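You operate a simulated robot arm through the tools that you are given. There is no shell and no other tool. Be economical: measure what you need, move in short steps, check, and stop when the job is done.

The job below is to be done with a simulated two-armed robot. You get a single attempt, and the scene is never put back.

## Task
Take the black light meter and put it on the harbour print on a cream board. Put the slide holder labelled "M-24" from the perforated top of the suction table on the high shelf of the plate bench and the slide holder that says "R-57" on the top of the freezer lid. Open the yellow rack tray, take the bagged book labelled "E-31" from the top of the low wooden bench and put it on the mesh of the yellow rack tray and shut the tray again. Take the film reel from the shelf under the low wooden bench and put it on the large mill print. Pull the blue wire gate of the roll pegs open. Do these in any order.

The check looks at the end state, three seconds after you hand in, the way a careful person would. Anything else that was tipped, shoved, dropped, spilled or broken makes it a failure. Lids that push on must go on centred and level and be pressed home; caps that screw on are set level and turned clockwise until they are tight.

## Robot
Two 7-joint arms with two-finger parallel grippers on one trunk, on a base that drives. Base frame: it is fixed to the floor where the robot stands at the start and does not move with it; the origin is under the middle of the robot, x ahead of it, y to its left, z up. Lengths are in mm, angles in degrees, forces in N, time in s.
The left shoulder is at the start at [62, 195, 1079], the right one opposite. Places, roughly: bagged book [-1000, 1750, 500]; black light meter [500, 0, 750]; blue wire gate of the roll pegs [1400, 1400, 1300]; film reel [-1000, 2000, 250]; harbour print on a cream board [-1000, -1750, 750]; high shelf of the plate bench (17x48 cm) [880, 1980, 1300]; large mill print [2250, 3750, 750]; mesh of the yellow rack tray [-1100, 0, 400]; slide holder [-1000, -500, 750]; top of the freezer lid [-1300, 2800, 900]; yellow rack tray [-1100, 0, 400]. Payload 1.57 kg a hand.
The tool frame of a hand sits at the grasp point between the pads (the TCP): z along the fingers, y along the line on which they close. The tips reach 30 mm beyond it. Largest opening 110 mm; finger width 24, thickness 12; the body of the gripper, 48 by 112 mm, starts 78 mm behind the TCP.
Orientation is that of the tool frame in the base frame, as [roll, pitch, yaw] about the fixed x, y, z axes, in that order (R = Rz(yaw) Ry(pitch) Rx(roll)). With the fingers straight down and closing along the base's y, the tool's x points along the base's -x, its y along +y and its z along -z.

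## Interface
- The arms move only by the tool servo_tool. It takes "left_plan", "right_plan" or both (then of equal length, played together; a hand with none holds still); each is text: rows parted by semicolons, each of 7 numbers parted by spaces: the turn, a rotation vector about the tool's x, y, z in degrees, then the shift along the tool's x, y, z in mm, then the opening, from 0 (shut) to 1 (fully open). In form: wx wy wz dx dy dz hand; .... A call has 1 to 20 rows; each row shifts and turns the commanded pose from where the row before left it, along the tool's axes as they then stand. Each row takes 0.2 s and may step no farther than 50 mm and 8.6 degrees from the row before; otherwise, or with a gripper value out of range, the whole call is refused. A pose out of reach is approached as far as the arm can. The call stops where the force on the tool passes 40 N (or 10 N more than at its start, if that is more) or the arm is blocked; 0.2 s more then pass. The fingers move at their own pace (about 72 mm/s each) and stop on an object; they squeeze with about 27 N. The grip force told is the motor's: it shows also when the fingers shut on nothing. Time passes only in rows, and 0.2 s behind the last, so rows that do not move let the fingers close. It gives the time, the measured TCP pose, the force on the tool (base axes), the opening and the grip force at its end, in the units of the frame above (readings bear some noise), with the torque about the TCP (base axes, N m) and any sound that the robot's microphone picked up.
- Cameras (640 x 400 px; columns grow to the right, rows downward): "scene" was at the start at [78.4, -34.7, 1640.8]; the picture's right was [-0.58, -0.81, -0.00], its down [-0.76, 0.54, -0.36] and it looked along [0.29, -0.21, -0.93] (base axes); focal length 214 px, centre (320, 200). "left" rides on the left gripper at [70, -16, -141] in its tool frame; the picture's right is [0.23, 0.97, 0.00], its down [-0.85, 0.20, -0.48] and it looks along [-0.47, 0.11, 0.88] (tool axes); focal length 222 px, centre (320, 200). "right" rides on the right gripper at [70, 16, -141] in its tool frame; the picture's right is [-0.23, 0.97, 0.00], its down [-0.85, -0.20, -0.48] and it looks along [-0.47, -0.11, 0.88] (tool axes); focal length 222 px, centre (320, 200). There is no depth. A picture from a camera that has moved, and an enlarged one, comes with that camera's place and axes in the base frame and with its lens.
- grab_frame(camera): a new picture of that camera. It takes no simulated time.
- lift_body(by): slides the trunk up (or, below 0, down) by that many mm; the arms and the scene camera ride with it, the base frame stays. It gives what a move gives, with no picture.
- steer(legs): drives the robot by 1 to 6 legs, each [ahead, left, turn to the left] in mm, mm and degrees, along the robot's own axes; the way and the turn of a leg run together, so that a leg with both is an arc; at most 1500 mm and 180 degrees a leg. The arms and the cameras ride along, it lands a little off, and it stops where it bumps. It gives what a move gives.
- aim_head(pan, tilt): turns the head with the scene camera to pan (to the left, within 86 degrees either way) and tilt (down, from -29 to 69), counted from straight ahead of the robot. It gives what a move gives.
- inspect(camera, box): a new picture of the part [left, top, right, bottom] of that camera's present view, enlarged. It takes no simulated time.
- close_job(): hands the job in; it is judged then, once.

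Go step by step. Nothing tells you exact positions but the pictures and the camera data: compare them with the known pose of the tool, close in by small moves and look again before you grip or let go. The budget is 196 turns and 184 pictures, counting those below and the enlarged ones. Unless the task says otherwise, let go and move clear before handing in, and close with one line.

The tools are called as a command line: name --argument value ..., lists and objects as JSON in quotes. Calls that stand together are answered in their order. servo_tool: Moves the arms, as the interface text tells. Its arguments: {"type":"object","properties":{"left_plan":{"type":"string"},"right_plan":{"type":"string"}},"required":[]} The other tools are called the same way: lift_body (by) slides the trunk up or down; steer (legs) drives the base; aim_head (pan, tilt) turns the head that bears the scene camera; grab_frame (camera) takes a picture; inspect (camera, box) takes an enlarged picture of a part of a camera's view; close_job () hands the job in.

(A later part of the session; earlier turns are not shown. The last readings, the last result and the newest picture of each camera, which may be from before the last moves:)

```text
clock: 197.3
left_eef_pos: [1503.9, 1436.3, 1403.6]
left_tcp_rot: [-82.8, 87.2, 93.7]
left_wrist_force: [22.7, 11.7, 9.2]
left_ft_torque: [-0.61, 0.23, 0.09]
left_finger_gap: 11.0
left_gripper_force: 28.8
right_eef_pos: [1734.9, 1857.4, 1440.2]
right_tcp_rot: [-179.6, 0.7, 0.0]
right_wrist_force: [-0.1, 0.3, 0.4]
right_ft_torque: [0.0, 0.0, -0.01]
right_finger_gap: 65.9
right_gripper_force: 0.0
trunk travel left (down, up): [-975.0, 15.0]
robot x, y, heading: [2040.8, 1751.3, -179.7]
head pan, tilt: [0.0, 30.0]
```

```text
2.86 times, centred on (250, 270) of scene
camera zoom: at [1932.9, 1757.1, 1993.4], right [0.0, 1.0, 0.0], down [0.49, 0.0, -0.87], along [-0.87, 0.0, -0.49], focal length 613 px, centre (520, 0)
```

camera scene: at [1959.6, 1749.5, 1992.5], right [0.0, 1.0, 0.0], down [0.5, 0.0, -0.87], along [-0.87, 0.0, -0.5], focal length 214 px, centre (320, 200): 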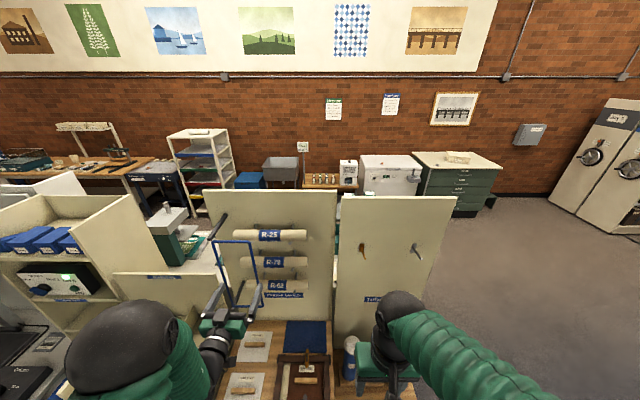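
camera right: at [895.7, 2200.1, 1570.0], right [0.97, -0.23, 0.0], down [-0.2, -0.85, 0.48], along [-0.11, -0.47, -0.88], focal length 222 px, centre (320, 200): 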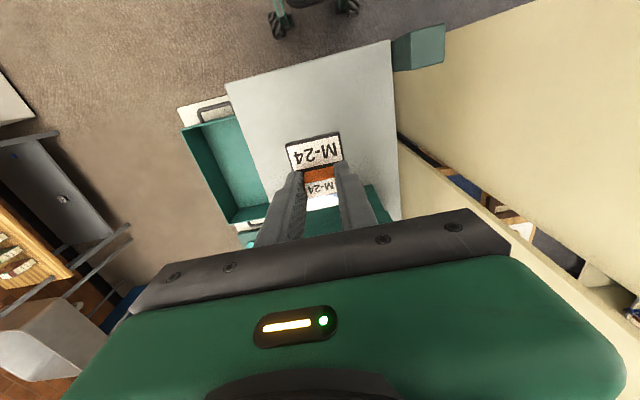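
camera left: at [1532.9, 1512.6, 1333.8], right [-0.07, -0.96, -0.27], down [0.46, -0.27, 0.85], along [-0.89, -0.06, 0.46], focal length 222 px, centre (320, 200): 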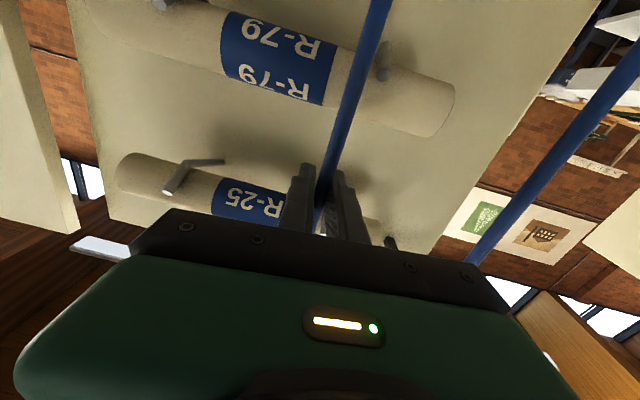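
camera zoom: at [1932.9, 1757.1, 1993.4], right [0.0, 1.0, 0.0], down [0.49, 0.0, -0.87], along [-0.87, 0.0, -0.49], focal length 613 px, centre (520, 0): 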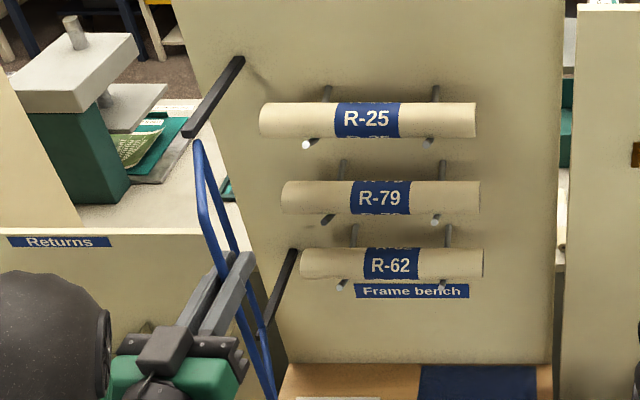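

servo_tool --left_plan "0 0 0 0 0 -4 0;0 0 0 0 14 -7 0;0 0 0 0 14 -6 0;0 0 0 0 15 -3 0;0 0 0 0 15 -1 0;0 0 0 0 12 1 0;0 0 0 0 12 3 0;0 0 0 0 0 0 0"

inspect --camera "scene" --box '[160, 200, 320, 340]'

```text
clock: 199.1
left_eef_pos: [1512.3, 1348.4, 1398.3]
left_tcp_rot: [-83.3, 87.1, 93.1]
left_wrist_force: [10.7, -3.5, 23.7]
left_ft_torque: [-0.7, -0.07, -0.01]
left_finger_gap: 10.9
left_gripper_force: 28.6
right_eef_pos: [1731.4, 1853.1, 1439.9]
right_tcp_rot: [-179.4, 0.7, 0.1]
right_wrist_force: [0.4, -0.5, 0.3]
right_ft_torque: [0.01, 0.02, 0.0]
right_finger_gap: 66.1
right_gripper_force: 0.0
trunk travel left (down, up): [-975.0, 15.0]
robot x, y, heading: [2043.5, 1750.1, -179.6]
head pan, tilt: [0.0, 30.0]
```

```text
2.86 times, centred on (240, 270) of scene
camera zoom: at [1928.3, 1750.1, 1993.2], right [0.0, 1.0, 0.0], down [0.5, 0.0, -0.87], along [-0.87, 0.0, -0.5], focal length 613 px, centre (549, 0)
```

zoom: 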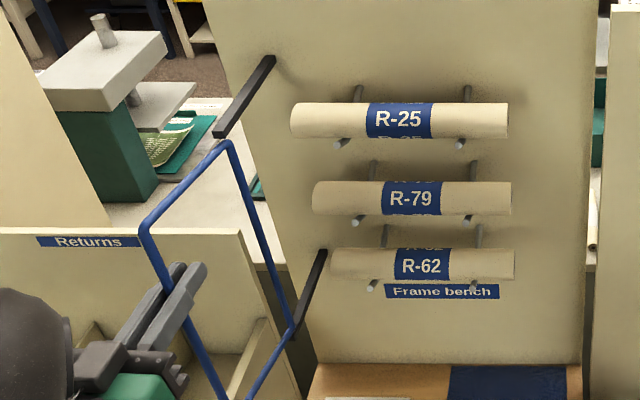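

Gate swung past 90°. Releasing and drawing straight back.

servo_tool --left_plan "0 0 0 0 0 0 0.4;0 0 0 0 0 0 0.4;0 0 0 0 0 0 0.4;0 0 0 0 0 -40 0.4;0 0 0 0 0 -40 0.4;0 0 0 0 0 -40 0.4;0 0 0 0 0 -40 0.4;0 0 0 0 0 0 0.4"

steer --legs '[[-200, 0, 0]]'

inspect --camera "scene" --box '[160, 180, 360, 340]'

```text
clock: 200.9
left_eef_pos: [1665.1, 1337.3, 1393.2]
left_tcp_rot: [-92.8, 86.9, 83.6]
left_wrist_force: [-1.1, 0.3, 0.5]
left_ft_torque: [0.02, 0.01, -0.02]
left_finger_gap: 43.9
left_gripper_force: 0.0
right_eef_pos: [1723.3, 1852.0, 1438.7]
right_tcp_rot: [-179.4, 0.2, 0.0]
right_wrist_force: [-0.7, 0.6, 0.5]
right_ft_torque: [0.01, -0.01, -0.01]
right_finger_gap: 65.9
right_gripper_force: 0.1
trunk travel left (down, up): [-975.0, 15.0]
robot x, y, heading: [2039.4, 1752.8, -179.7]
head pan, tilt: [0.0, 30.0]
```

```text
clock: 202.5
left_eef_pos: [1859.9, 1336.4, 1390.4]
left_tcp_rot: [-96.9, 86.8, 79.4]
left_wrist_force: [0.2, 0.7, 0.1]
left_ft_torque: [0.01, 0.01, -0.03]
left_finger_gap: 43.7
left_gripper_force: 0.1
right_eef_pos: [1919.7, 1851.6, 1436.7]
right_tcp_rot: [-179.3, 0.1, -0.1]
right_wrist_force: [-0.7, 0.1, 0.1]
right_ft_torque: [-0.01, -0.06, -0.02]
right_finger_gap: 65.9
right_gripper_force: 0.1
trunk travel left (down, up): [-975.0, 15.0]
robot x, y, heading: [2241.5, 1751.7, -180.0]
head pan, tilt: [0.0, 30.0]
```

```text
2.50 times, centred on (260, 260) of scene
camera zoom: at [2110.6, 1746.8, 1991.8], right [0.0, 1.0, 0.0], down [0.5, 0.0, -0.86], along [-0.86, 0.0, -0.5], focal length 536 px, centre (470, 50)
```

zoom: 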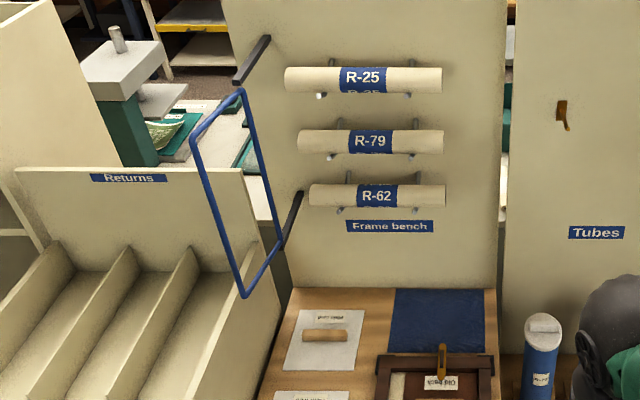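

The gate is open. Restoring the left hand to pointing down and driving back around to the wall aisle, toward the drying rack.

servo_tool --left_plan "0 8.5 0 0 0 0 0.6;0 8.5 0 0 0 0 0.6;0 8.5 0 0 0 0 0.6;0 8.5 0 0 0 0 0.6;0 8.5 0 0 0 0 0.6;0 8.5 0 0 0 0 0.6;0 8.5 0 0 0 0 0.6;0 8.5 0 0 0 0 0.6;0 8.5 0 0 0 0 0.6;0 8.5 0 0 0 0 0.6;0 5 0 0 0 0 0.6;0 0 0 0 0 0 0.6"

steer --legs '[[0, -1150, 0], [1500, 0, 0], [1050, 0, 0], [0, 0, 90]]'

aim_head --pan -40 --tilt 40

grab_frame --camera "scene"

```text
clock: 205.1
left_eef_pos: [1866.2, 1338.0, 1394.5]
left_tcp_rot: [-176.9, -0.3, -3.5]
left_wrist_force: [0.1, -0.5, 0.0]
left_ft_torque: [-0.01, 0.02, -0.02]
left_finger_gap: 66.1
left_gripper_force: 0.0
right_eef_pos: [1927.5, 1852.3, 1438.4]
right_tcp_rot: [-179.4, 0.4, 0.0]
right_wrist_force: [0.4, 0.1, 0.3]
right_ft_torque: [0.0, 0.01, 0.0]
right_finger_gap: 65.7
right_gripper_force: 0.1
trunk travel left (down, up): [-975.0, 15.0]
robot x, y, heading: [2242.8, 1750.5, -179.9]
head pan, tilt: [0.0, 30.0]
```

```text
clock: 226.8
left_eef_pos: [97.5, 2495.1, 1393.6]
left_tcp_rot: [-176.9, -0.1, 86.3]
left_wrist_force: [0.3, 0.1, 0.5]
left_ft_torque: [0.0, -0.01, 0.01]
left_finger_gap: 65.9
left_gripper_force: 0.2
right_eef_pos: [-416.0, 2555.0, 1438.6]
right_tcp_rot: [-179.5, 0.3, 89.8]
right_wrist_force: [1.6, -0.2, -0.3]
right_ft_torque: [-0.02, 0.02, 0.03]
right_finger_gap: 66.1
right_gripper_force: 0.1
trunk travel left (down, up): [-975.0, 15.0]
robot x, y, heading: [-312.6, 2870.2, -90.2]
head pan, tilt: [0.0, 30.0]
```

```text
clock: 227.8
left_eef_pos: [97.4, 2494.4, 1392.6]
left_tcp_rot: [-177.1, 0.0, 86.2]
left_wrist_force: [0.6, 0.3, -0.8]
left_ft_torque: [0.0, -0.01, 0.02]
left_finger_gap: 65.9
left_gripper_force: 0.1
right_eef_pos: [-417.1, 2556.4, 1438.6]
right_tcp_rot: [-179.4, 0.4, 89.8]
right_wrist_force: [0.3, 0.1, -0.7]
right_ft_torque: [0.04, 0.01, 0.02]
right_finger_gap: 65.9
right_gripper_force: 0.0
trunk travel left (down, up): [-975.0, 15.0]
robot x, y, heading: [-314.9, 2874.8, -89.9]
head pan, tilt: [-40.0, 40.0]
```

```text
98 pictures are left
camera scene: at [-366.8, 2773.9, 1977.1], right [-0.77, 0.64, 0.0], down [0.41, 0.49, -0.77], along [-0.49, -0.59, -0.64], focal length 214 px, centre (320, 200)
```

scene: 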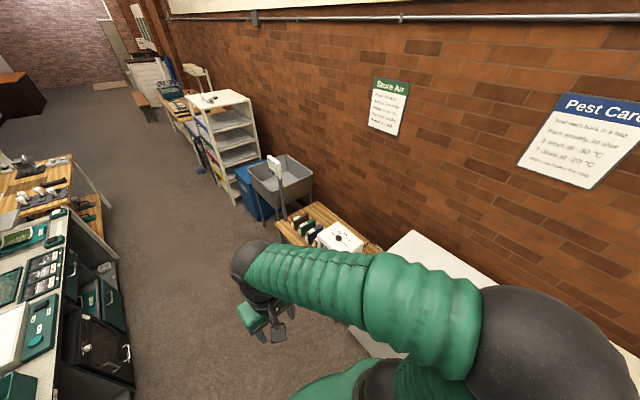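

steer --legs '[[1500, 0, 0], [1350, 0, 0], [0, 0, -90]]'

lift_body --by -300

aim_head --pan 0 --tilt 45

grab_frame --camera "scene"

```text
clock: 245.4
left_eef_pos: [-711.5, -373.3, 1392.8]
left_tcp_rot: [-176.9, -0.1, -5.3]
left_wrist_force: [0.2, 0.3, 0.8]
left_ft_torque: [-0.02, 0.01, 0.01]
left_finger_gap: 65.9
left_gripper_force: 0.1
right_eef_pos: [-637.0, 137.3, 1438.1]
right_tcp_rot: [-179.3, 0.5, -1.8]
right_wrist_force: [0.0, -0.6, -0.4]
right_ft_torque: [0.0, -0.02, 0.0]
right_finger_gap: 66.2
right_gripper_force: 0.1
trunk travel left (down, up): [-975.0, 15.0]
robot x, y, heading: [-319.0, 30.3, 178.4]
head pan, tilt: [-40.0, 40.0]
```

```text
clock: 248.4
left_eef_pos: [-711.9, -372.9, 1093.6]
left_tcp_rot: [-177.0, -0.1, -5.3]
left_wrist_force: [-0.4, -0.5, -0.3]
left_ft_torque: [-0.02, 0.03, -0.01]
left_finger_gap: 65.9
left_gripper_force: 0.1
right_eef_pos: [-636.6, 139.5, 1138.2]
right_tcp_rot: [-179.4, 0.4, -1.7]
right_wrist_force: [-0.8, 0.1, -0.1]
right_ft_torque: [-0.02, 0.01, -0.03]
right_finger_gap: 66.1
right_gripper_force: 0.1
trunk travel left (down, up): [-675.0, 315.0]
robot x, y, heading: [-324.1, 30.0, 178.2]
head pan, tilt: [-40.0, 40.0]
```

```text
clock: 249.5
left_eef_pos: [-712.0, -373.0, 1092.6]
left_tcp_rot: [-176.9, -0.1, -5.4]
left_wrist_force: [-0.5, 0.1, 0.5]
left_ft_torque: [-0.03, -0.02, -0.01]
left_finger_gap: 66.0
left_gripper_force: 0.0
right_eef_pos: [-636.8, 139.0, 1138.5]
right_tcp_rot: [-179.4, 0.4, -1.7]
right_wrist_force: [0.0, -0.6, 0.7]
right_ft_torque: [0.02, -0.04, 0.0]
right_finger_gap: 65.8
right_gripper_force: 0.0
trunk travel left (down, up): [-675.0, 315.0]
robot x, y, heading: [-327.0, 29.2, 178.5]
head pan, tilt: [0.0, 45.0]
```

```text
97 pictures are left
camera scene: at [-438.8, 29.5, 1669.7], right [0.03, 1.0, 0.0], down [0.71, -0.02, -0.71], along [-0.71, 0.02, -0.71], focal length 214 px, centre (320, 200)
```

scene: 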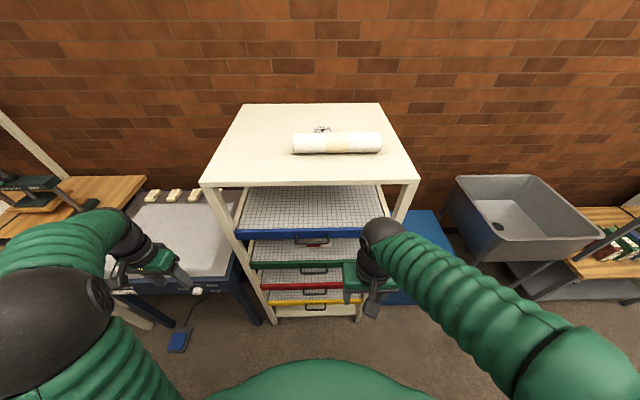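

servo_tool --left_plan "0 0 0 40 0 0 0.6;0 0 0 40 0 0 0.6;0 0 0 30 0 0 0.6"

steer --legs '[[40, 0, 1.5]]'

lift_body --by -450

grab_frame --camera "scene"

```text
clock: 250.3
left_eef_pos: [-602.3, -383.0, 1093.9]
left_tcp_rot: [-177.0, -0.1, -5.4]
left_wrist_force: [0.6, -0.5, -0.2]
left_ft_torque: [0.02, 0.03, -0.03]
left_finger_gap: 66.0
left_gripper_force: 0.0
right_eef_pos: [-636.6, 139.0, 1139.9]
right_tcp_rot: [-179.4, 0.5, -1.8]
right_wrist_force: [0.0, 0.1, -0.6]
right_ft_torque: [-0.02, 0.0, 0.04]
right_finger_gap: 65.9
right_gripper_force: 0.1
trunk travel left (down, up): [-675.0, 315.0]
robot x, y, heading: [-322.8, 29.8, 178.3]
head pan, tilt: [0.0, 45.0]
```

```text
clock: 251.2
left_eef_pos: [-622.8, -390.5, 1096.4]
left_tcp_rot: [-177.0, 0.5, -3.7]
left_wrist_force: [0.4, 0.3, 0.2]
left_ft_torque: [0.01, 0.06, 0.03]
left_finger_gap: 65.9
left_gripper_force: 0.1
right_eef_pos: [-670.8, 132.3, 1140.6]
right_tcp_rot: [-179.4, 0.8, -0.1]
right_wrist_force: [0.9, 0.0, 0.5]
right_ft_torque: [-0.01, 0.05, 0.0]
right_finger_gap: 66.0
right_gripper_force: 0.0
trunk travel left (down, up): [-675.0, 315.0]
robot x, y, heading: [-361.0, 29.5, -180.2]
head pan, tilt: [0.0, 45.0]
```

```text
refused: -450 is not a number from -400 to 400
```

```text
96 pictures are left
camera scene: at [-465.9, 26.9, 1670.6], right [0.0, 1.0, 0.0], down [0.7, 0.0, -0.71], along [-0.71, 0.0, -0.7], focal length 214 px, centre (320, 200)
```

scene: 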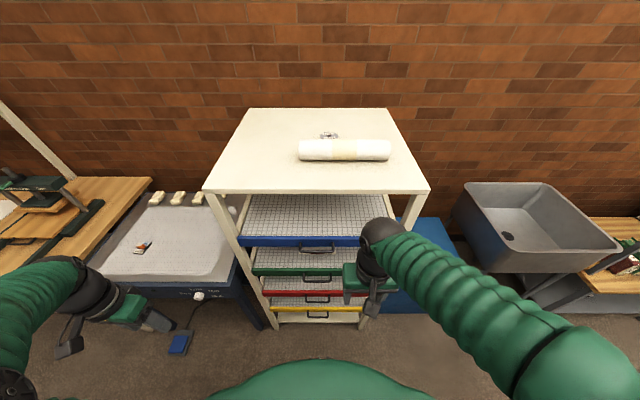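

lift_body --by -400

aim_head --pan 0 --tilt 50

grab_frame --camera "scene"

```text
clock: 255.0
left_eef_pos: [-630.3, -390.2, 693.7]
left_tcp_rot: [-176.9, 0.0, -3.6]
left_wrist_force: [-0.9, 0.8, -0.5]
left_ft_torque: [-0.01, -0.03, 0.0]
left_finger_gap: 66.2
left_gripper_force: 0.1
right_eef_pos: [-678.5, 131.7, 739.1]
right_tcp_rot: [-179.4, 0.5, -0.1]
right_wrist_force: [-0.2, -0.6, -0.5]
right_ft_torque: [0.02, 0.02, -0.01]
right_finger_gap: 66.1
right_gripper_force: 0.0
trunk travel left (down, up): [-275.0, 715.0]
robot x, y, heading: [-362.1, 27.4, -180.1]
head pan, tilt: [0.0, 45.0]
```

```text
clock: 255.7
left_eef_pos: [-630.7, -389.6, 693.7]
left_tcp_rot: [-177.0, -0.1, -3.7]
left_wrist_force: [0.3, 0.3, -0.1]
left_ft_torque: [0.0, 0.0, -0.03]
left_finger_gap: 66.2
left_gripper_force: 0.0
right_eef_pos: [-678.6, 130.7, 738.9]
right_tcp_rot: [-179.4, 0.3, -0.1]
right_wrist_force: [-0.1, -0.1, 0.4]
right_ft_torque: [-0.03, 0.02, 0.0]
right_finger_gap: 65.9
right_gripper_force: 0.0
trunk travel left (down, up): [-275.0, 715.0]
robot x, y, heading: [-366.8, 29.2, -180.1]
head pan, tilt: [0.0, 50.0]
```

```text
95 pictures are left
camera scene: at [-473.2, 27.3, 1262.9], right [0.0, 1.0, 0.0], down [0.77, 0.0, -0.64], along [-0.64, 0.0, -0.77], focal length 214 px, centre (320, 200)
```

scene: 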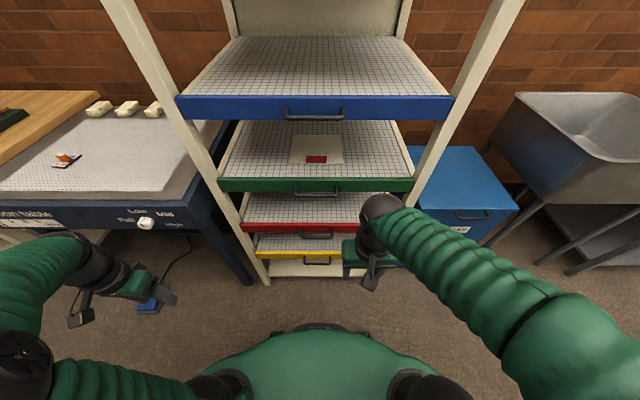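

Handles line up at x≈-870; yellow handle at z≈350 (trays spaced ~233 mm), y≈22. I'll shift left a bit and turn the right hand to point forward with the fingers closing vertically.

steer --legs '[[0, 140, 0]]'

servo_tool --right_plan "0 -8.5 0 0 0 0 1;0 -8.5 0 0 0 0 1;0 -8.5 0 0 0 0 1;0 -8.5 0 0 0 0 1;0 -8.5 0 0 0 0 1;0 -8.5 0 0 0 0 1;0 -8.5 0 0 0 0 1;0 -8.5 0 0 0 0 1;0 -8.5 0 0 0 0 1;0 -8.5 0 0 0 0 1;0 -5 0 0 0 0 1;0 0 0 0 0 0 1"

grab_frame --camera "scene"

```text
clock: 257.0
left_eef_pos: [-631.5, -528.6, 693.7]
left_tcp_rot: [-177.1, 0.0, -3.8]
left_wrist_force: [0.7, -0.2, -0.2]
left_ft_torque: [0.01, 0.01, 0.02]
left_finger_gap: 66.0
left_gripper_force: 0.0
right_eef_pos: [-678.0, -6.8, 737.8]
right_tcp_rot: [-179.5, 0.4, -0.1]
right_wrist_force: [0.1, 0.2, -0.2]
right_ft_torque: [0.01, 0.03, -0.02]
right_finger_gap: 65.9
right_gripper_force: 0.1
trunk travel left (down, up): [-275.0, 715.0]
robot x, y, heading: [-365.6, -111.9, 180.0]
head pan, tilt: [0.0, 50.0]
```

```text
clock: 258.3
left_eef_pos: [-631.6, -529.3, 692.2]
left_tcp_rot: [-177.0, -0.1, -3.8]
left_wrist_force: [0.7, -0.6, -1.0]
left_ft_torque: [-0.01, -0.02, -0.02]
left_finger_gap: 66.2
left_gripper_force: 0.0
right_eef_pos: [-776.3, 9.8, 736.0]
right_tcp_rot: [175.8, 44.0, -15.7]
right_wrist_force: [0.5, -0.6, 0.1]
right_ft_torque: [0.02, 0.01, 0.03]
right_finger_gap: 110.1
right_gripper_force: 0.0
right hand out of reach, approached as far as the arm can: row 2, 3, 4, 5, 6
trunk travel left (down, up): [-275.0, 715.0]
robot x, y, heading: [-365.2, -113.8, 179.9]
head pan, tilt: [0.0, 50.0]
stopped in row 6 (right hand): the arm was blocked; the commanded pose is now the measured one
```

```text
94 pictures are left
camera scene: at [-473.3, -112.6, 1261.2], right [0.0, 1.0, 0.0], down [0.77, 0.0, -0.64], along [-0.64, 0.0, -0.77], focal length 214 px, centre (320, 200)
```

scene: 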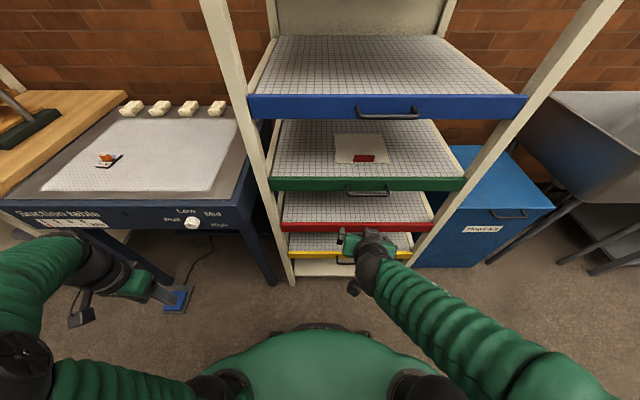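

The arm folded too far. I'll back off 170 mm for room, then extend while continuing the rotation.

steer --legs '[[-170, 0, 0]]'

servo_tool --right_plan "0 0 0 -20 0 20 1;0 -8 0 -20 0 20 1;0 -8 0 -15 0 25 1;0 -8 0 -10 0 25 1;0 -8 0 0 0 20 1;0 -8 0 0 0 0 1;0 -6 0 0 0 0 1;0 0 0 0 0 0 1"

grab_frame --camera "scene"

```text
clock: 259.8
left_eef_pos: [-460.1, -528.9, 693.4]
left_tcp_rot: [-177.0, 0.1, -3.8]
left_wrist_force: [1.1, -0.1, -0.5]
left_ft_torque: [0.0, 0.05, -0.04]
left_finger_gap: 65.7
left_gripper_force: 0.1
right_eef_pos: [-602.5, 9.8, 738.0]
right_tcp_rot: [175.9, 44.1, -15.5]
right_wrist_force: [-0.5, 0.6, 0.9]
right_ft_torque: [0.01, -0.02, -0.04]
right_finger_gap: 109.9
right_gripper_force: 0.0
trunk travel left (down, up): [-275.0, 715.0]
robot x, y, heading: [-195.9, -113.6, 179.9]
head pan, tilt: [0.0, 50.0]
```

```text
clock: 261.6
left_eef_pos: [-459.7, -529.6, 694.7]
left_tcp_rot: [-177.0, 0.0, -3.9]
left_wrist_force: [0.3, 0.0, 0.3]
left_ft_torque: [0.0, 0.02, -0.04]
left_finger_gap: 65.9
left_gripper_force: 0.1
right_eef_pos: [-731.3, 35.9, 721.8]
right_tcp_rot: [86.9, 87.0, -105.6]
right_wrist_force: [0.4, -0.1, -0.5]
right_ft_torque: [-0.03, 0.02, 0.02]
right_finger_gap: 110.0
right_gripper_force: 0.0
trunk travel left (down, up): [-275.0, 715.0]
robot x, y, heading: [-197.6, -108.8, 180.2]
head pan, tilt: [0.0, 50.0]
```

```text
93 pictures are left
camera scene: at [-302.6, -113.6, 1262.8], right [0.0, 1.0, 0.0], down [0.77, 0.0, -0.64], along [-0.64, 0.0, -0.77], focal length 214 px, centre (320, 200)
```

scene: 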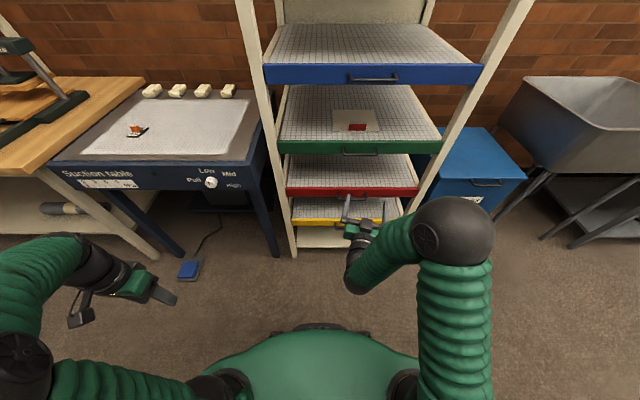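

Now straightening the hand and rolling it 90° so the fingers close vertically.

servo_tool --right_plan "-6.2 0 0 0 0 0 1;-6.2 0 0 0 0 0 1;0 0 8.2 0 0 0 1;0 0 8.2 0 0 0 1;0 0 8.2 0 0 0 1;0 0 8.2 0 0 0 1;0 0 8.2 0 0 0 1;0 0 8.2 0 0 0 1;0 0 8.2 0 0 0 1;0 0 8.2 0 0 0 1;0 0 8.2 0 0 0 1;0 0 8.2 0 0 0 1;0 0 8 0 0 0 1;0 0 0 0 0 0 1"

lift_body --by -260

grab_frame --camera "right"

grab_frame --camera "scene"

```text
clock: 264.6
left_eef_pos: [-460.8, -528.8, 693.8]
left_tcp_rot: [-177.0, 0.0, -3.8]
left_wrist_force: [-0.1, 1.0, 0.0]
left_ft_torque: [0.0, -0.01, 0.02]
left_finger_gap: 66.2
left_gripper_force: 0.1
right_eef_pos: [-692.2, -36.7, 870.0]
right_tcp_rot: [89.8, -2.8, -90.1]
right_wrist_force: [0.3, -0.6, 0.2]
right_ft_torque: [0.02, 0.01, -0.03]
right_finger_gap: 110.1
right_gripper_force: 0.0
right hand out of reach, approached as far as the arm can: row 2, 3, 4, 5, 6, 7, 8, 9, 10, 11, 12, 13
trunk travel left (down, up): [-275.0, 715.0]
robot x, y, heading: [-192.9, -113.6, 179.8]
head pan, tilt: [0.0, 50.0]
```

```text
clock: 267.2
left_eef_pos: [-461.1, -529.4, 434.3]
left_tcp_rot: [-177.0, -0.1, -3.8]
left_wrist_force: [-0.5, 0.7, 0.8]
left_ft_torque: [0.02, 0.03, 0.01]
left_finger_gap: 65.8
left_gripper_force: 0.0
right_eef_pos: [-691.0, -38.1, 608.7]
right_tcp_rot: [89.8, -2.8, -90.1]
right_wrist_force: [0.3, -0.6, -0.2]
right_ft_torque: [-0.01, 0.02, 0.03]
right_finger_gap: 110.3
right_gripper_force: 0.1
trunk travel left (down, up): [-15.0, 975.0]
robot x, y, heading: [-197.7, -113.3, 179.8]
head pan, tilt: [0.0, 50.0]
```

```text
92 pictures are left
camera right: at [-549.7, -106.2, 629.5], right [0.0, 0.27, 0.96], down [0.48, 0.84, -0.24], along [-0.88, 0.46, -0.13], focal length 222 px, centre (320, 200)
```

right: 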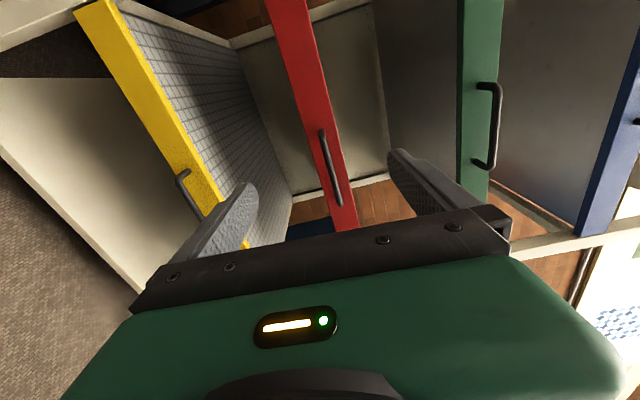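

```text
91 pictures are left
camera scene: at [-302.5, -112.8, 1002.8], right [0.0, 1.0, 0.0], down [0.77, 0.0, -0.64], along [-0.64, 0.0, -0.77], focal length 214 px, centre (320, 200)
```

scene: 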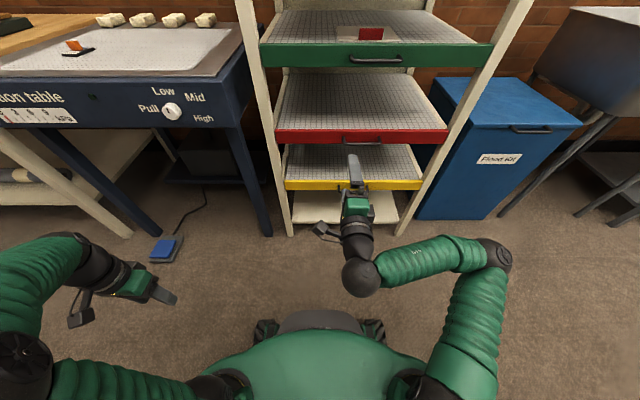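

Hand is horizontal with fingers closing vertically. Yellow handle ≈ [-880, 22, 375]. Moving right/down/forward in stages.

servo_tool --right_plan "0 0 0 -30 -35 0 0.7;0 0 0 -30 -35 0 0.7;0 0 0 0 -35 20 0.7;0 0 0 0 0 40 0.7;0 0 0 0 0 30 0.7;0 0 0 0 -40 0 0.7;0 0 0 0 -40 0 0.7;0 0 0 0 -30 0 0.7;0 0 0 0 0 0 0.7"

grab_frame --camera "right"

grab_frame --camera "scene"

```text
clock: 269.2
left_eef_pos: [-460.3, -530.0, 434.1]
left_tcp_rot: [-177.0, -0.2, -3.7]
left_wrist_force: [0.6, 0.0, 0.0]
left_ft_torque: [0.02, 0.0, 0.01]
left_finger_gap: 65.9
left_gripper_force: 0.0
right_eef_pos: [-787.2, 44.1, 596.7]
right_tcp_rot: [90.8, -2.7, -90.0]
right_wrist_force: [0.5, 0.2, 0.1]
right_ft_torque: [-0.03, 0.0, -0.02]
right_finger_gap: 77.2
right_gripper_force: 0.0
right hand out of reach, approached as far as the arm can: row 1, 2, 3, 4, 5, 6, 7, 8
trunk travel left (down, up): [-15.0, 975.0]
robot x, y, heading: [-196.1, -113.4, 179.8]
head pan, tilt: [0.0, 50.0]
```

```text
90 pictures are left
camera right: at [-645.3, -24.3, 619.3], right [-0.02, 0.27, 0.96], down [0.48, 0.85, -0.23], along [-0.88, 0.46, -0.14], focal length 222 px, centre (320, 200)
```

right: 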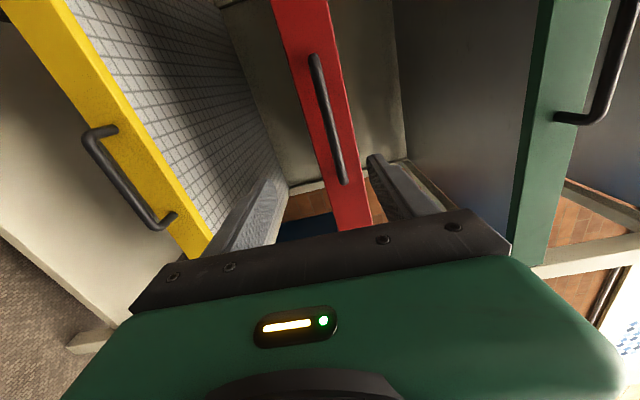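

```text
89 pictures are left
camera scene: at [-302.5, -112.4, 1002.8], right [0.0, 1.0, 0.0], down [0.77, 0.0, -0.64], along [-0.64, 0.0, -0.77], focal length 214 px, centre (320, 200)
```

scene: 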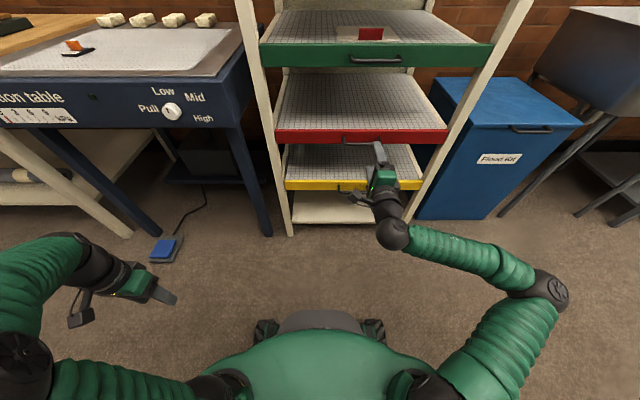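

That height isn't reachable with a level hand. A hand tilted ~60° downward will still straddle the bar and clears the red handle, so I'll tilt it and raise the trunk.

lift_body --by 150

servo_tool --right_plan "8.5 0 0 0 0 -20 0.7;8.5 0 0 0 0 -20 0.7;8.5 0 0 0 0 -20 0.7;8.5 0 0 0 0 0 0.7;8.5 0 0 0 0 0 0.7;8.5 0 0 0 0 0 0.7;8.5 0 0 0 0 0 0.7;0 0 0 0 0 0 0.7"

grab_frame --camera "right"

```text
clock: 271.0
left_eef_pos: [-459.7, -528.3, 584.5]
left_tcp_rot: [-177.0, 0.0, -3.8]
left_wrist_force: [-0.5, 0.0, 0.3]
left_ft_torque: [0.0, 0.0, -0.02]
left_finger_gap: 65.9
left_gripper_force: 0.1
right_eef_pos: [-786.6, 44.7, 747.0]
right_tcp_rot: [91.0, -2.6, -90.1]
right_wrist_force: [0.2, 0.4, 0.2]
right_ft_torque: [0.01, -0.01, -0.02]
right_finger_gap: 77.0
right_gripper_force: 0.0
trunk travel left (down, up): [-165.0, 825.0]
robot x, y, heading: [-193.0, -110.9, 179.9]
head pan, tilt: [0.0, 50.0]
```

```text
clock: 272.8
left_eef_pos: [-460.8, -529.2, 585.0]
left_tcp_rot: [-176.9, -0.1, -3.8]
left_wrist_force: [0.0, 0.1, 1.0]
left_ft_torque: [0.01, 0.01, 0.02]
left_finger_gap: 66.0
left_gripper_force: 0.1
right_eef_pos: [-727.4, 45.7, 756.7]
right_tcp_rot: [150.5, -2.7, -90.0]
right_wrist_force: [0.7, 0.7, 0.7]
right_ft_torque: [0.02, -0.03, 0.06]
right_finger_gap: 77.1
right_gripper_force: 0.0
trunk travel left (down, up): [-165.0, 825.0]
robot x, y, heading: [-196.7, -112.1, 180.0]
head pan, tilt: [0.0, 50.0]
```

```text
88 pictures are left
camera right: at [-672.2, -18.8, 891.7], right [-0.85, 0.25, 0.47], down [0.41, 0.87, 0.28], along [-0.34, 0.43, -0.84], focal length 222 px, centre (320, 200)
```

right: 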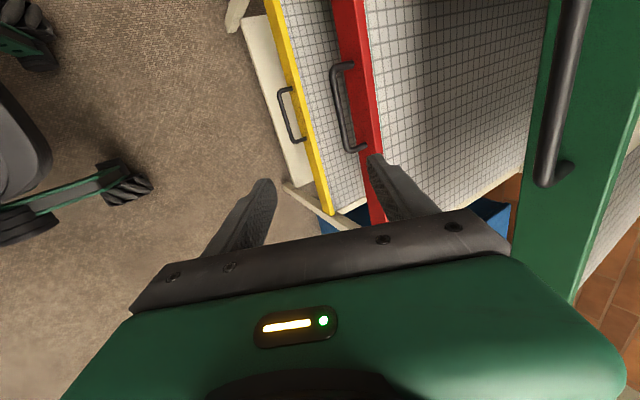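

Bar ≈ [-865, 14, 383], standing ~38 mm off the tray front. Approaching along the hand's axis with a narrowed opening.

servo_tool --right_plan "0 0 0 8 -17 36 0.3;0 0 0 8 -17 36 0.3;0 0 0 8 -17 36 0.3;0 0 0 7 -16 35 0.3;0 0 0 0 0 40 0.3;0 0 0 0 0 40 0.3;0 0 0 0 0 0 0.3;0 0 0 0 0 0 0.3"

grab_frame --camera "right"

grab_frame --camera "scene"

```text
clock: 274.6
left_eef_pos: [-458.9, -530.5, 584.5]
left_tcp_rot: [-177.0, -0.1, -3.8]
left_wrist_force: [0.1, 0.0, 0.0]
left_ft_torque: [0.03, -0.02, 0.0]
left_finger_gap: 65.9
left_gripper_force: 0.1
right_eef_pos: [-780.0, 2.6, 532.6]
right_tcp_rot: [150.4, -2.6, -90.0]
right_wrist_force: [-0.3, 0.3, -0.3]
right_ft_torque: [0.01, 0.0, -0.02]
right_finger_gap: 33.1
right_gripper_force: 0.1
trunk travel left (down, up): [-165.0, 825.0]
robot x, y, heading: [-194.7, -111.4, 179.7]
head pan, tilt: [0.0, 50.0]
```

```text
87 pictures are left
camera right: at [-724.1, -60.7, 666.3], right [-0.85, 0.25, 0.47], down [0.41, 0.87, 0.28], along [-0.34, 0.43, -0.84], focal length 222 px, centre (320, 200)
```

right: 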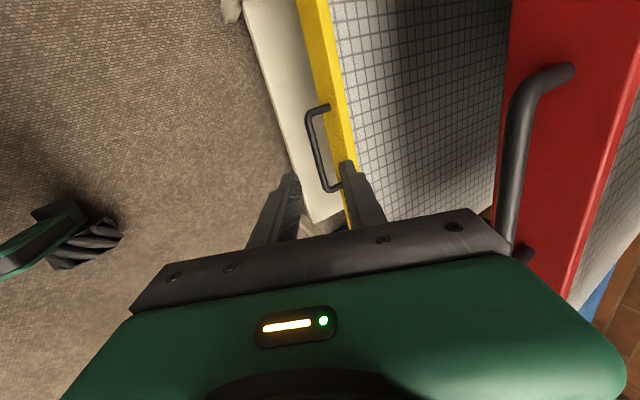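

```text
86 pictures are left
camera scene: at [-302.8, -113.3, 1152.8], right [0.0, 1.0, 0.0], down [0.77, 0.0, -0.64], along [-0.64, 0.0, -0.77], focal length 214 px, centre (320, 200)
```

scene: 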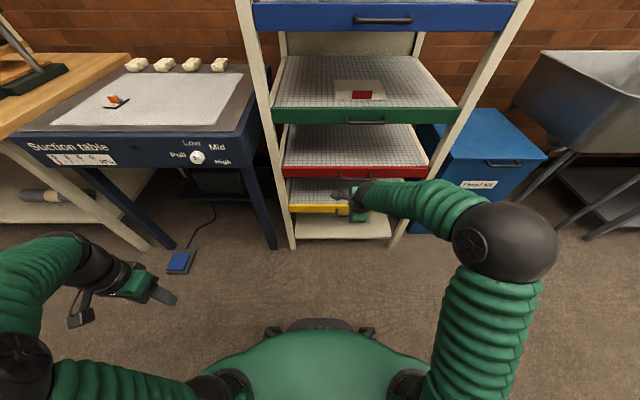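

servo_tool --right_plan "0 0 0 0 -10 35 0.3;0 0 0 0 0 40 0.3;0 0 0 0 0 35 0.3;0 0 0 0 0 0 0.3;0 0 0 0 0 0 0.3"

grab_frame --camera "right"

```text
clock: 275.8
left_eef_pos: [-459.8, -530.4, 583.6]
left_tcp_rot: [-177.1, 0.0, -3.8]
left_wrist_force: [0.5, 0.9, -0.2]
left_ft_torque: [0.01, -0.03, -0.02]
left_finger_gap: 66.0
left_gripper_force: 0.0
right_eef_pos: [-825.0, -1.6, 431.1]
right_tcp_rot: [150.3, -2.6, -90.1]
right_wrist_force: [-1.2, 0.3, 0.1]
right_ft_torque: [0.06, -0.01, -0.01]
right_finger_gap: 33.0
right_gripper_force: 0.2
trunk travel left (down, up): [-165.0, 825.0]
robot x, y, heading: [-195.7, -113.5, 179.8]
head pan, tilt: [0.0, 50.0]
```

```text
85 pictures are left
camera right: at [-769.3, -65.4, 565.6], right [-0.85, 0.25, 0.47], down [0.41, 0.87, 0.28], along [-0.34, 0.43, -0.84], focal length 222 px, centre (320, 200)
```

right: 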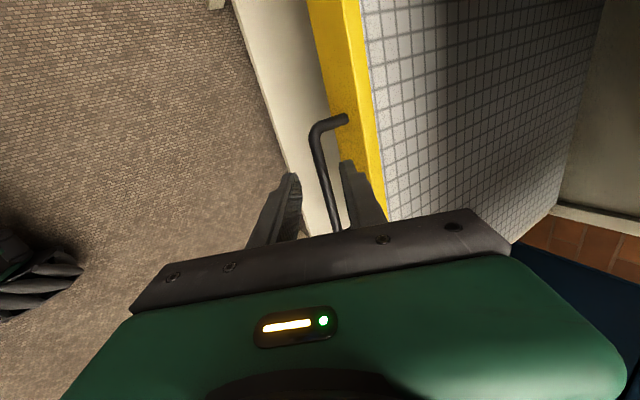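

servo_tool --right_plan "0 0 0 0 0 15 0.3;0 0 0 0 0 12 0.3;0 0 0 0 0 10 0.3;0 0 0 0 0 5 0.3;0 0 0 0 0 0 0.3"

grab_frame --camera "right"

```text
clock: 277.0
left_eef_pos: [-459.1, -529.2, 585.5]
left_tcp_rot: [-176.8, 0.0, -3.8]
left_wrist_force: [0.3, -0.8, -0.4]
left_ft_torque: [0.0, 0.03, 0.01]
left_finger_gap: 65.9
left_gripper_force: 0.0
right_eef_pos: [-845.3, -3.7, 396.1]
right_tcp_rot: [150.2, -2.6, -89.9]
right_wrist_force: [12.8, -0.3, 13.5]
right_ft_torque: [0.04, 0.29, -0.07]
right_finger_gap: 28.4
right_gripper_force: 0.1
trunk travel left (down, up): [-165.0, 825.0]
robot x, y, heading: [-197.5, -107.7, 179.5]
head pan, tilt: [0.0, 50.0]
```

```text
84 pictures are left
camera right: at [-789.3, -67.6, 531.1], right [-0.85, 0.25, 0.47], down [0.41, 0.87, 0.28], along [-0.34, 0.43, -0.84], focal length 222 px, centre (320, 200)
```

right: 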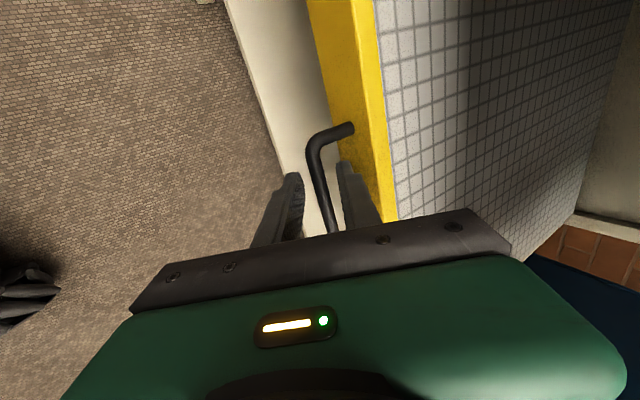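

Upper finger is behind the bar and touching the tray front. Closing on the bar.

servo_tool --right_plan "0 0 0 0 0 0 0;0 0 0 0 0 0 0;0 0 0 0 0 0 0;0 0 0 0 0 0 0"

grab_frame --camera "right"

```text
clock: 278.0
left_eef_pos: [-460.1, -530.3, 584.3]
left_tcp_rot: [-177.0, -0.1, -3.8]
left_wrist_force: [-0.9, -0.4, 0.4]
left_ft_torque: [0.0, 0.0, 0.0]
left_finger_gap: 65.7
left_gripper_force: 0.1
right_eef_pos: [-845.9, -3.0, 393.4]
right_tcp_rot: [150.6, -2.6, -89.9]
right_wrist_force: [-0.1, -0.6, -7.0]
right_ft_torque: [0.39, 0.04, 0.55]
right_finger_gap: 9.8
right_gripper_force: 28.0
trunk travel left (down, up): [-165.0, 825.0]
robot x, y, heading: [-193.0, -110.1, 180.0]
head pan, tilt: [0.0, 50.0]
```

```text
83 pictures are left
camera right: at [-790.5, -67.4, 528.4], right [-0.85, 0.25, 0.47], down [0.41, 0.87, 0.28], along [-0.34, 0.43, -0.84], focal length 222 px, centre (320, 200)
```

right: 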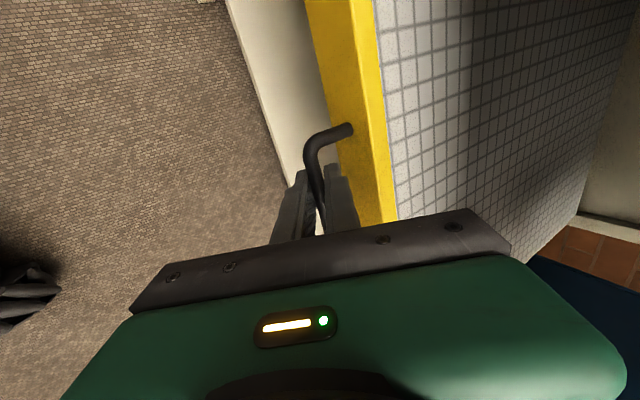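

Bar gripped (9.8 mm). Pulling the tray with the arm.

servo_tool --right_plan "0 0 0 0 -17 -10 0;0 0 0 0 -26 -15 0;0 0 0 0 -26 -15 0;0 0 0 0 -26 -15 0;0 0 0 0 0 0 0"

grab_frame --camera "scene"

```text
clock: 279.2
left_eef_pos: [-460.9, -530.3, 583.5]
left_tcp_rot: [-176.8, -0.2, -3.8]
left_wrist_force: [0.0, -0.2, 0.2]
left_ft_torque: [-0.01, 0.02, 0.0]
left_finger_gap: 66.1
left_gripper_force: 0.1
right_eef_pos: [-737.3, -3.1, 393.1]
right_tcp_rot: [150.6, -2.6, -89.9]
right_wrist_force: [-0.2, -6.6, -18.5]
right_ft_torque: [0.29, 0.05, 0.63]
right_finger_gap: 10.0
right_gripper_force: 27.9
trunk travel left (down, up): [-165.0, 825.0]
robot x, y, heading: [-192.1, -113.0, 179.9]
head pan, tilt: [0.0, 50.0]
```

```text
82 pictures are left
camera scene: at [-305.5, -114.0, 1152.3], right [0.0, 1.0, 0.0], down [0.77, 0.0, -0.64], along [-0.64, 0.0, -0.77], focal length 214 px, centre (320, 200)
```

scene: 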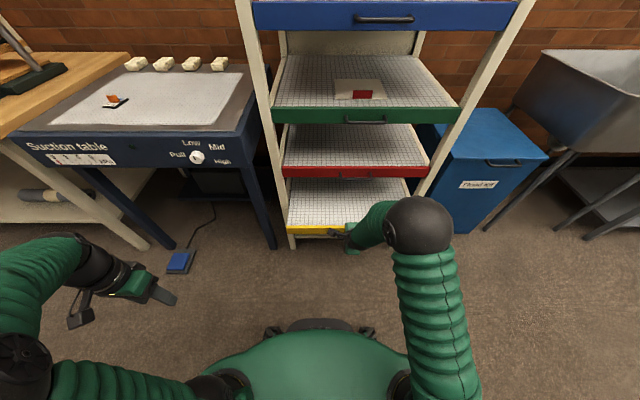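

Tray slides out (108 mm). Driving back 190 mm to open it further.

steer --legs '[[-190, 0, 0]]'

grab_frame --camera "scene"

```text
clock: 280.8
left_eef_pos: [-271.6, -530.8, 582.3]
left_tcp_rot: [-176.8, -0.2, -4.0]
left_wrist_force: [-0.2, -0.4, 0.1]
left_ft_torque: [0.01, 0.01, 0.02]
left_finger_gap: 65.8
left_gripper_force: 0.1
right_eef_pos: [-546.1, -4.0, 393.8]
right_tcp_rot: [150.5, -2.6, -89.9]
right_wrist_force: [0.9, -16.7, -20.8]
right_ft_torque: [0.23, 0.0, 0.62]
right_finger_gap: 9.8
right_gripper_force: 28.4
trunk travel left (down, up): [-165.0, 825.0]
robot x, y, heading: [-5.3, -112.4, 179.8]
head pan, tilt: [0.0, 50.0]
```

```text
81 pictures are left
camera scene: at [-115.6, -115.4, 1152.4], right [0.0, 1.0, 0.0], down [0.77, 0.0, -0.64], along [-0.64, 0.0, -0.77], focal length 214 px, centre (320, 200)
```

scene: 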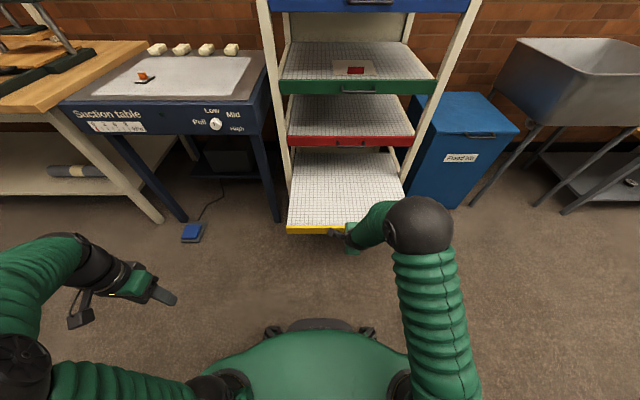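

Open 300 mm — enough. Releasing the handle and backing the hand off along its axis, then restoring the hand to straight down.

servo_tool --right_plan "0 0 0 0 0 0 0.25;0 0 0 0 0 0 0.25;0 0 0 0 0 0 0.25;0 0 0 0 0 -20 0.25;0 0 0 0 0 -40 0.3;0 0 0 0 0 -45 0.3;0 0 0 0 0 -45 0.3;8.5 0 0 0 0 -30 0.3;8.5 0 0 0 0 0 0.6;8.5 0 0 0 0 0 0.6;4 0 0 0 0 0 0.6;0 0 0 0 0 0 0.6"

lift_body --by 300

grab_frame --camera "scene"

```text
clock: 282.5
left_eef_pos: [-269.4, -527.0, 587.0]
left_tcp_rot: [-177.2, 0.0, -3.8]
left_wrist_force: [0.7, 1.4, 1.3]
left_ft_torque: [-0.13, 0.0, 0.0]
left_finger_gap: 65.9
left_gripper_force: 0.1
right_eef_pos: [-463.0, 104.0, 522.9]
right_tcp_rot: [155.1, -2.0, -103.7]
right_wrist_force: [-0.9, -6.3, -3.9]
right_ft_torque: [0.63, 0.03, -0.24]
right_finger_gap: 33.2
right_gripper_force: 0.1
trunk travel left (down, up): [-165.0, 825.0]
robot x, y, heading: [-2.3, -110.3, 179.8]
head pan, tilt: [0.0, 50.0]
stopped in row 8 (right hand): the arm was blocked; the commanded pose is now the measured one
```

```text
clock: 285.5
left_eef_pos: [-269.4, -529.1, 885.6]
left_tcp_rot: [-177.2, 0.2, -3.9]
left_wrist_force: [0.7, 0.3, 0.2]
left_ft_torque: [0.01, 0.0, 0.0]
left_finger_gap: 66.0
left_gripper_force: 0.0
right_eef_pos: [-463.4, 97.9, 825.4]
right_tcp_rot: [155.0, -1.8, -103.2]
right_wrist_force: [-0.4, -0.7, 0.6]
right_ft_torque: [-0.01, 0.0, 0.02]
right_finger_gap: 33.0
right_gripper_force: 0.0
trunk travel left (down, up): [-465.0, 525.0]
robot x, y, heading: [-2.6, -116.6, 180.1]
head pan, tilt: [0.0, 50.0]
```

```text
80 pictures are left
camera scene: at [-112.7, -113.8, 1453.1], right [0.0, 1.0, 0.0], down [0.77, 0.0, -0.64], along [-0.64, 0.0, -0.77], focal length 214 px, centre (320, 200)
```

scene: 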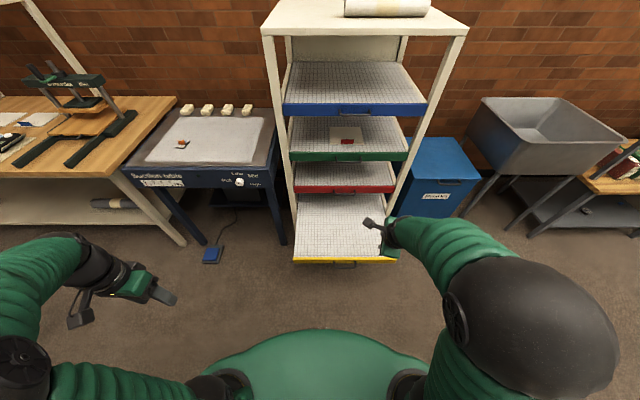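

Tray is open. Now restoring the right hand to straight down in the normal orientation, then driving to the low bench.

servo_tool --right_plan "0 0 -8.5 0 0 0 1;0 0 -8.5 0 0 0 1;0 0 -8.5 0 0 0 1;0 0 -8.5 0 0 0 1;0 0 -8.5 0 0 0 1;0 0 -8.5 0 0 0 1;0 0 -8.5 0 0 0 1;0 0 -8.5 0 0 0 1;0 0 -8.5 0 0 0 1;0 0 -8.5 0 0 0 1;0 0 -8.5 0 0 0 1;0 0 -8.5 0 0 0 1;0 8.5 0 0 0 0 1;0 8.5 0 0 0 0 1;0 8 0 0 0 0 1;0 0 0 0 0 0 1"

steer --legs '[[0, -500, 0], [150, 0, 0], [0, -1300, 0]]'

aim_head --pan 0 --tilt 45

grab_frame --camera "scene"

```text
clock: 288.9
left_eef_pos: [-269.2, -528.6, 886.2]
left_tcp_rot: [-177.2, 0.2, -3.9]
left_wrist_force: [0.2, 0.1, 0.6]
left_ft_torque: [0.01, -0.02, 0.02]
left_finger_gap: 66.1
left_gripper_force: 0.0
right_eef_pos: [-464.8, 97.4, 826.8]
right_tcp_rot: [-176.9, 0.0, -2.1]
right_wrist_force: [0.1, 0.5, 0.2]
right_ft_torque: [-0.01, 0.04, -0.01]
right_finger_gap: 109.9
right_gripper_force: 0.2
trunk travel left (down, up): [-465.0, 525.0]
robot x, y, heading: [-4.9, -113.7, 179.9]
head pan, tilt: [0.0, 50.0]
```

```text
clock: 298.9
left_eef_pos: [-416.7, 1274.2, 884.3]
left_tcp_rot: [-177.0, 0.1, -3.5]
left_wrist_force: [0.5, -0.3, 0.0]
left_ft_torque: [0.01, 0.0, 0.0]
left_finger_gap: 66.1
left_gripper_force: 0.0
right_eef_pos: [-615.3, 1898.8, 825.5]
right_tcp_rot: [-176.9, 0.0, -1.7]
right_wrist_force: [0.6, -0.1, 0.1]
right_ft_torque: [0.0, 0.0, -0.03]
right_finger_gap: 110.2
right_gripper_force: 0.1
trunk travel left (down, up): [-465.0, 525.0]
robot x, y, heading: [-150.1, 1692.7, -179.7]
head pan, tilt: [0.0, 50.0]
```

```text
clock: 299.6
left_eef_pos: [-416.7, 1274.8, 885.8]
left_tcp_rot: [-177.1, 0.2, -3.6]
left_wrist_force: [0.6, 0.3, -0.5]
left_ft_torque: [-0.01, -0.03, 0.02]
left_finger_gap: 66.3
left_gripper_force: 0.0
right_eef_pos: [-614.9, 1901.2, 825.4]
right_tcp_rot: [-176.7, 0.1, -1.9]
right_wrist_force: [0.1, 0.5, -0.4]
right_ft_torque: [0.01, -0.01, 0.04]
right_finger_gap: 110.1
right_gripper_force: 0.1
trunk travel left (down, up): [-465.0, 525.0]
robot x, y, heading: [-154.0, 1692.3, -179.9]
head pan, tilt: [0.0, 45.0]
```

```text
79 pictures are left
camera scene: at [-267.5, 1691.3, 1459.6], right [0.0, 1.0, 0.0], down [0.71, 0.0, -0.71], along [-0.71, 0.0, -0.71], focal length 214 px, centre (320, 200)
```

scene: 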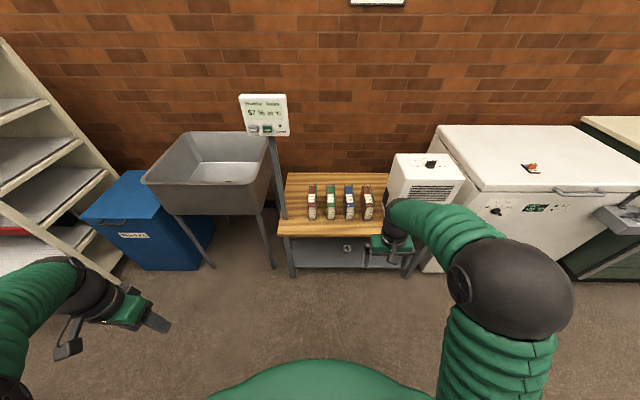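

inspect --camera "scene" --box '[270, 165, 430, 285]'

grab_frame --camera "right"

```text
3.33 times, centred on (350, 225) of scene
camera zoom: at [-267.5, 1691.3, 1459.6], right [0.0, 1.0, 0.0], down [0.71, 0.0, -0.71], along [-0.71, 0.0, -0.71], focal length 715 px, centre (220, 117)
```

zoom: 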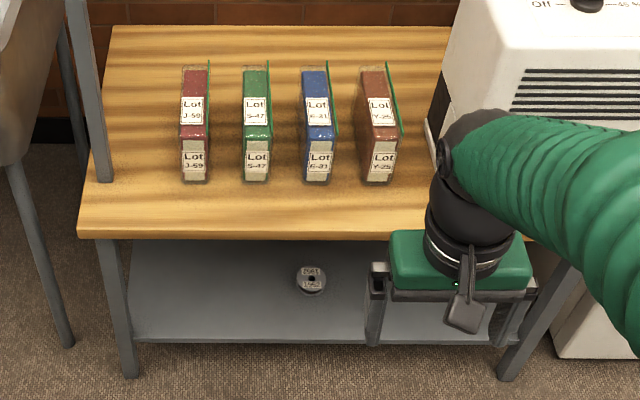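

```text
77 pictures are left
camera right: at [-546.7, 1874.3, 967.2], right [-0.26, -0.96, -0.05], down [-0.85, 0.2, 0.49], along [-0.46, 0.17, -0.87], focal length 222 px, centre (320, 200)
```

right: 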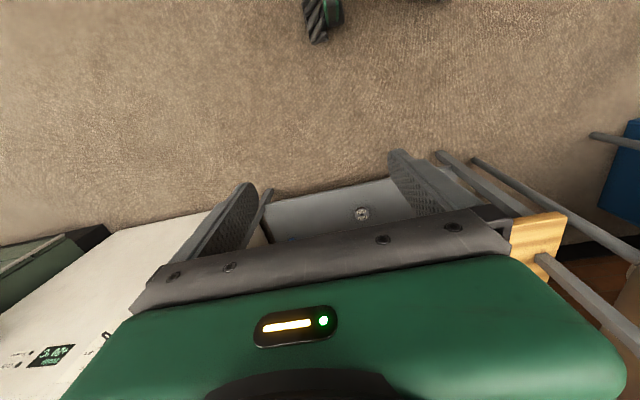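

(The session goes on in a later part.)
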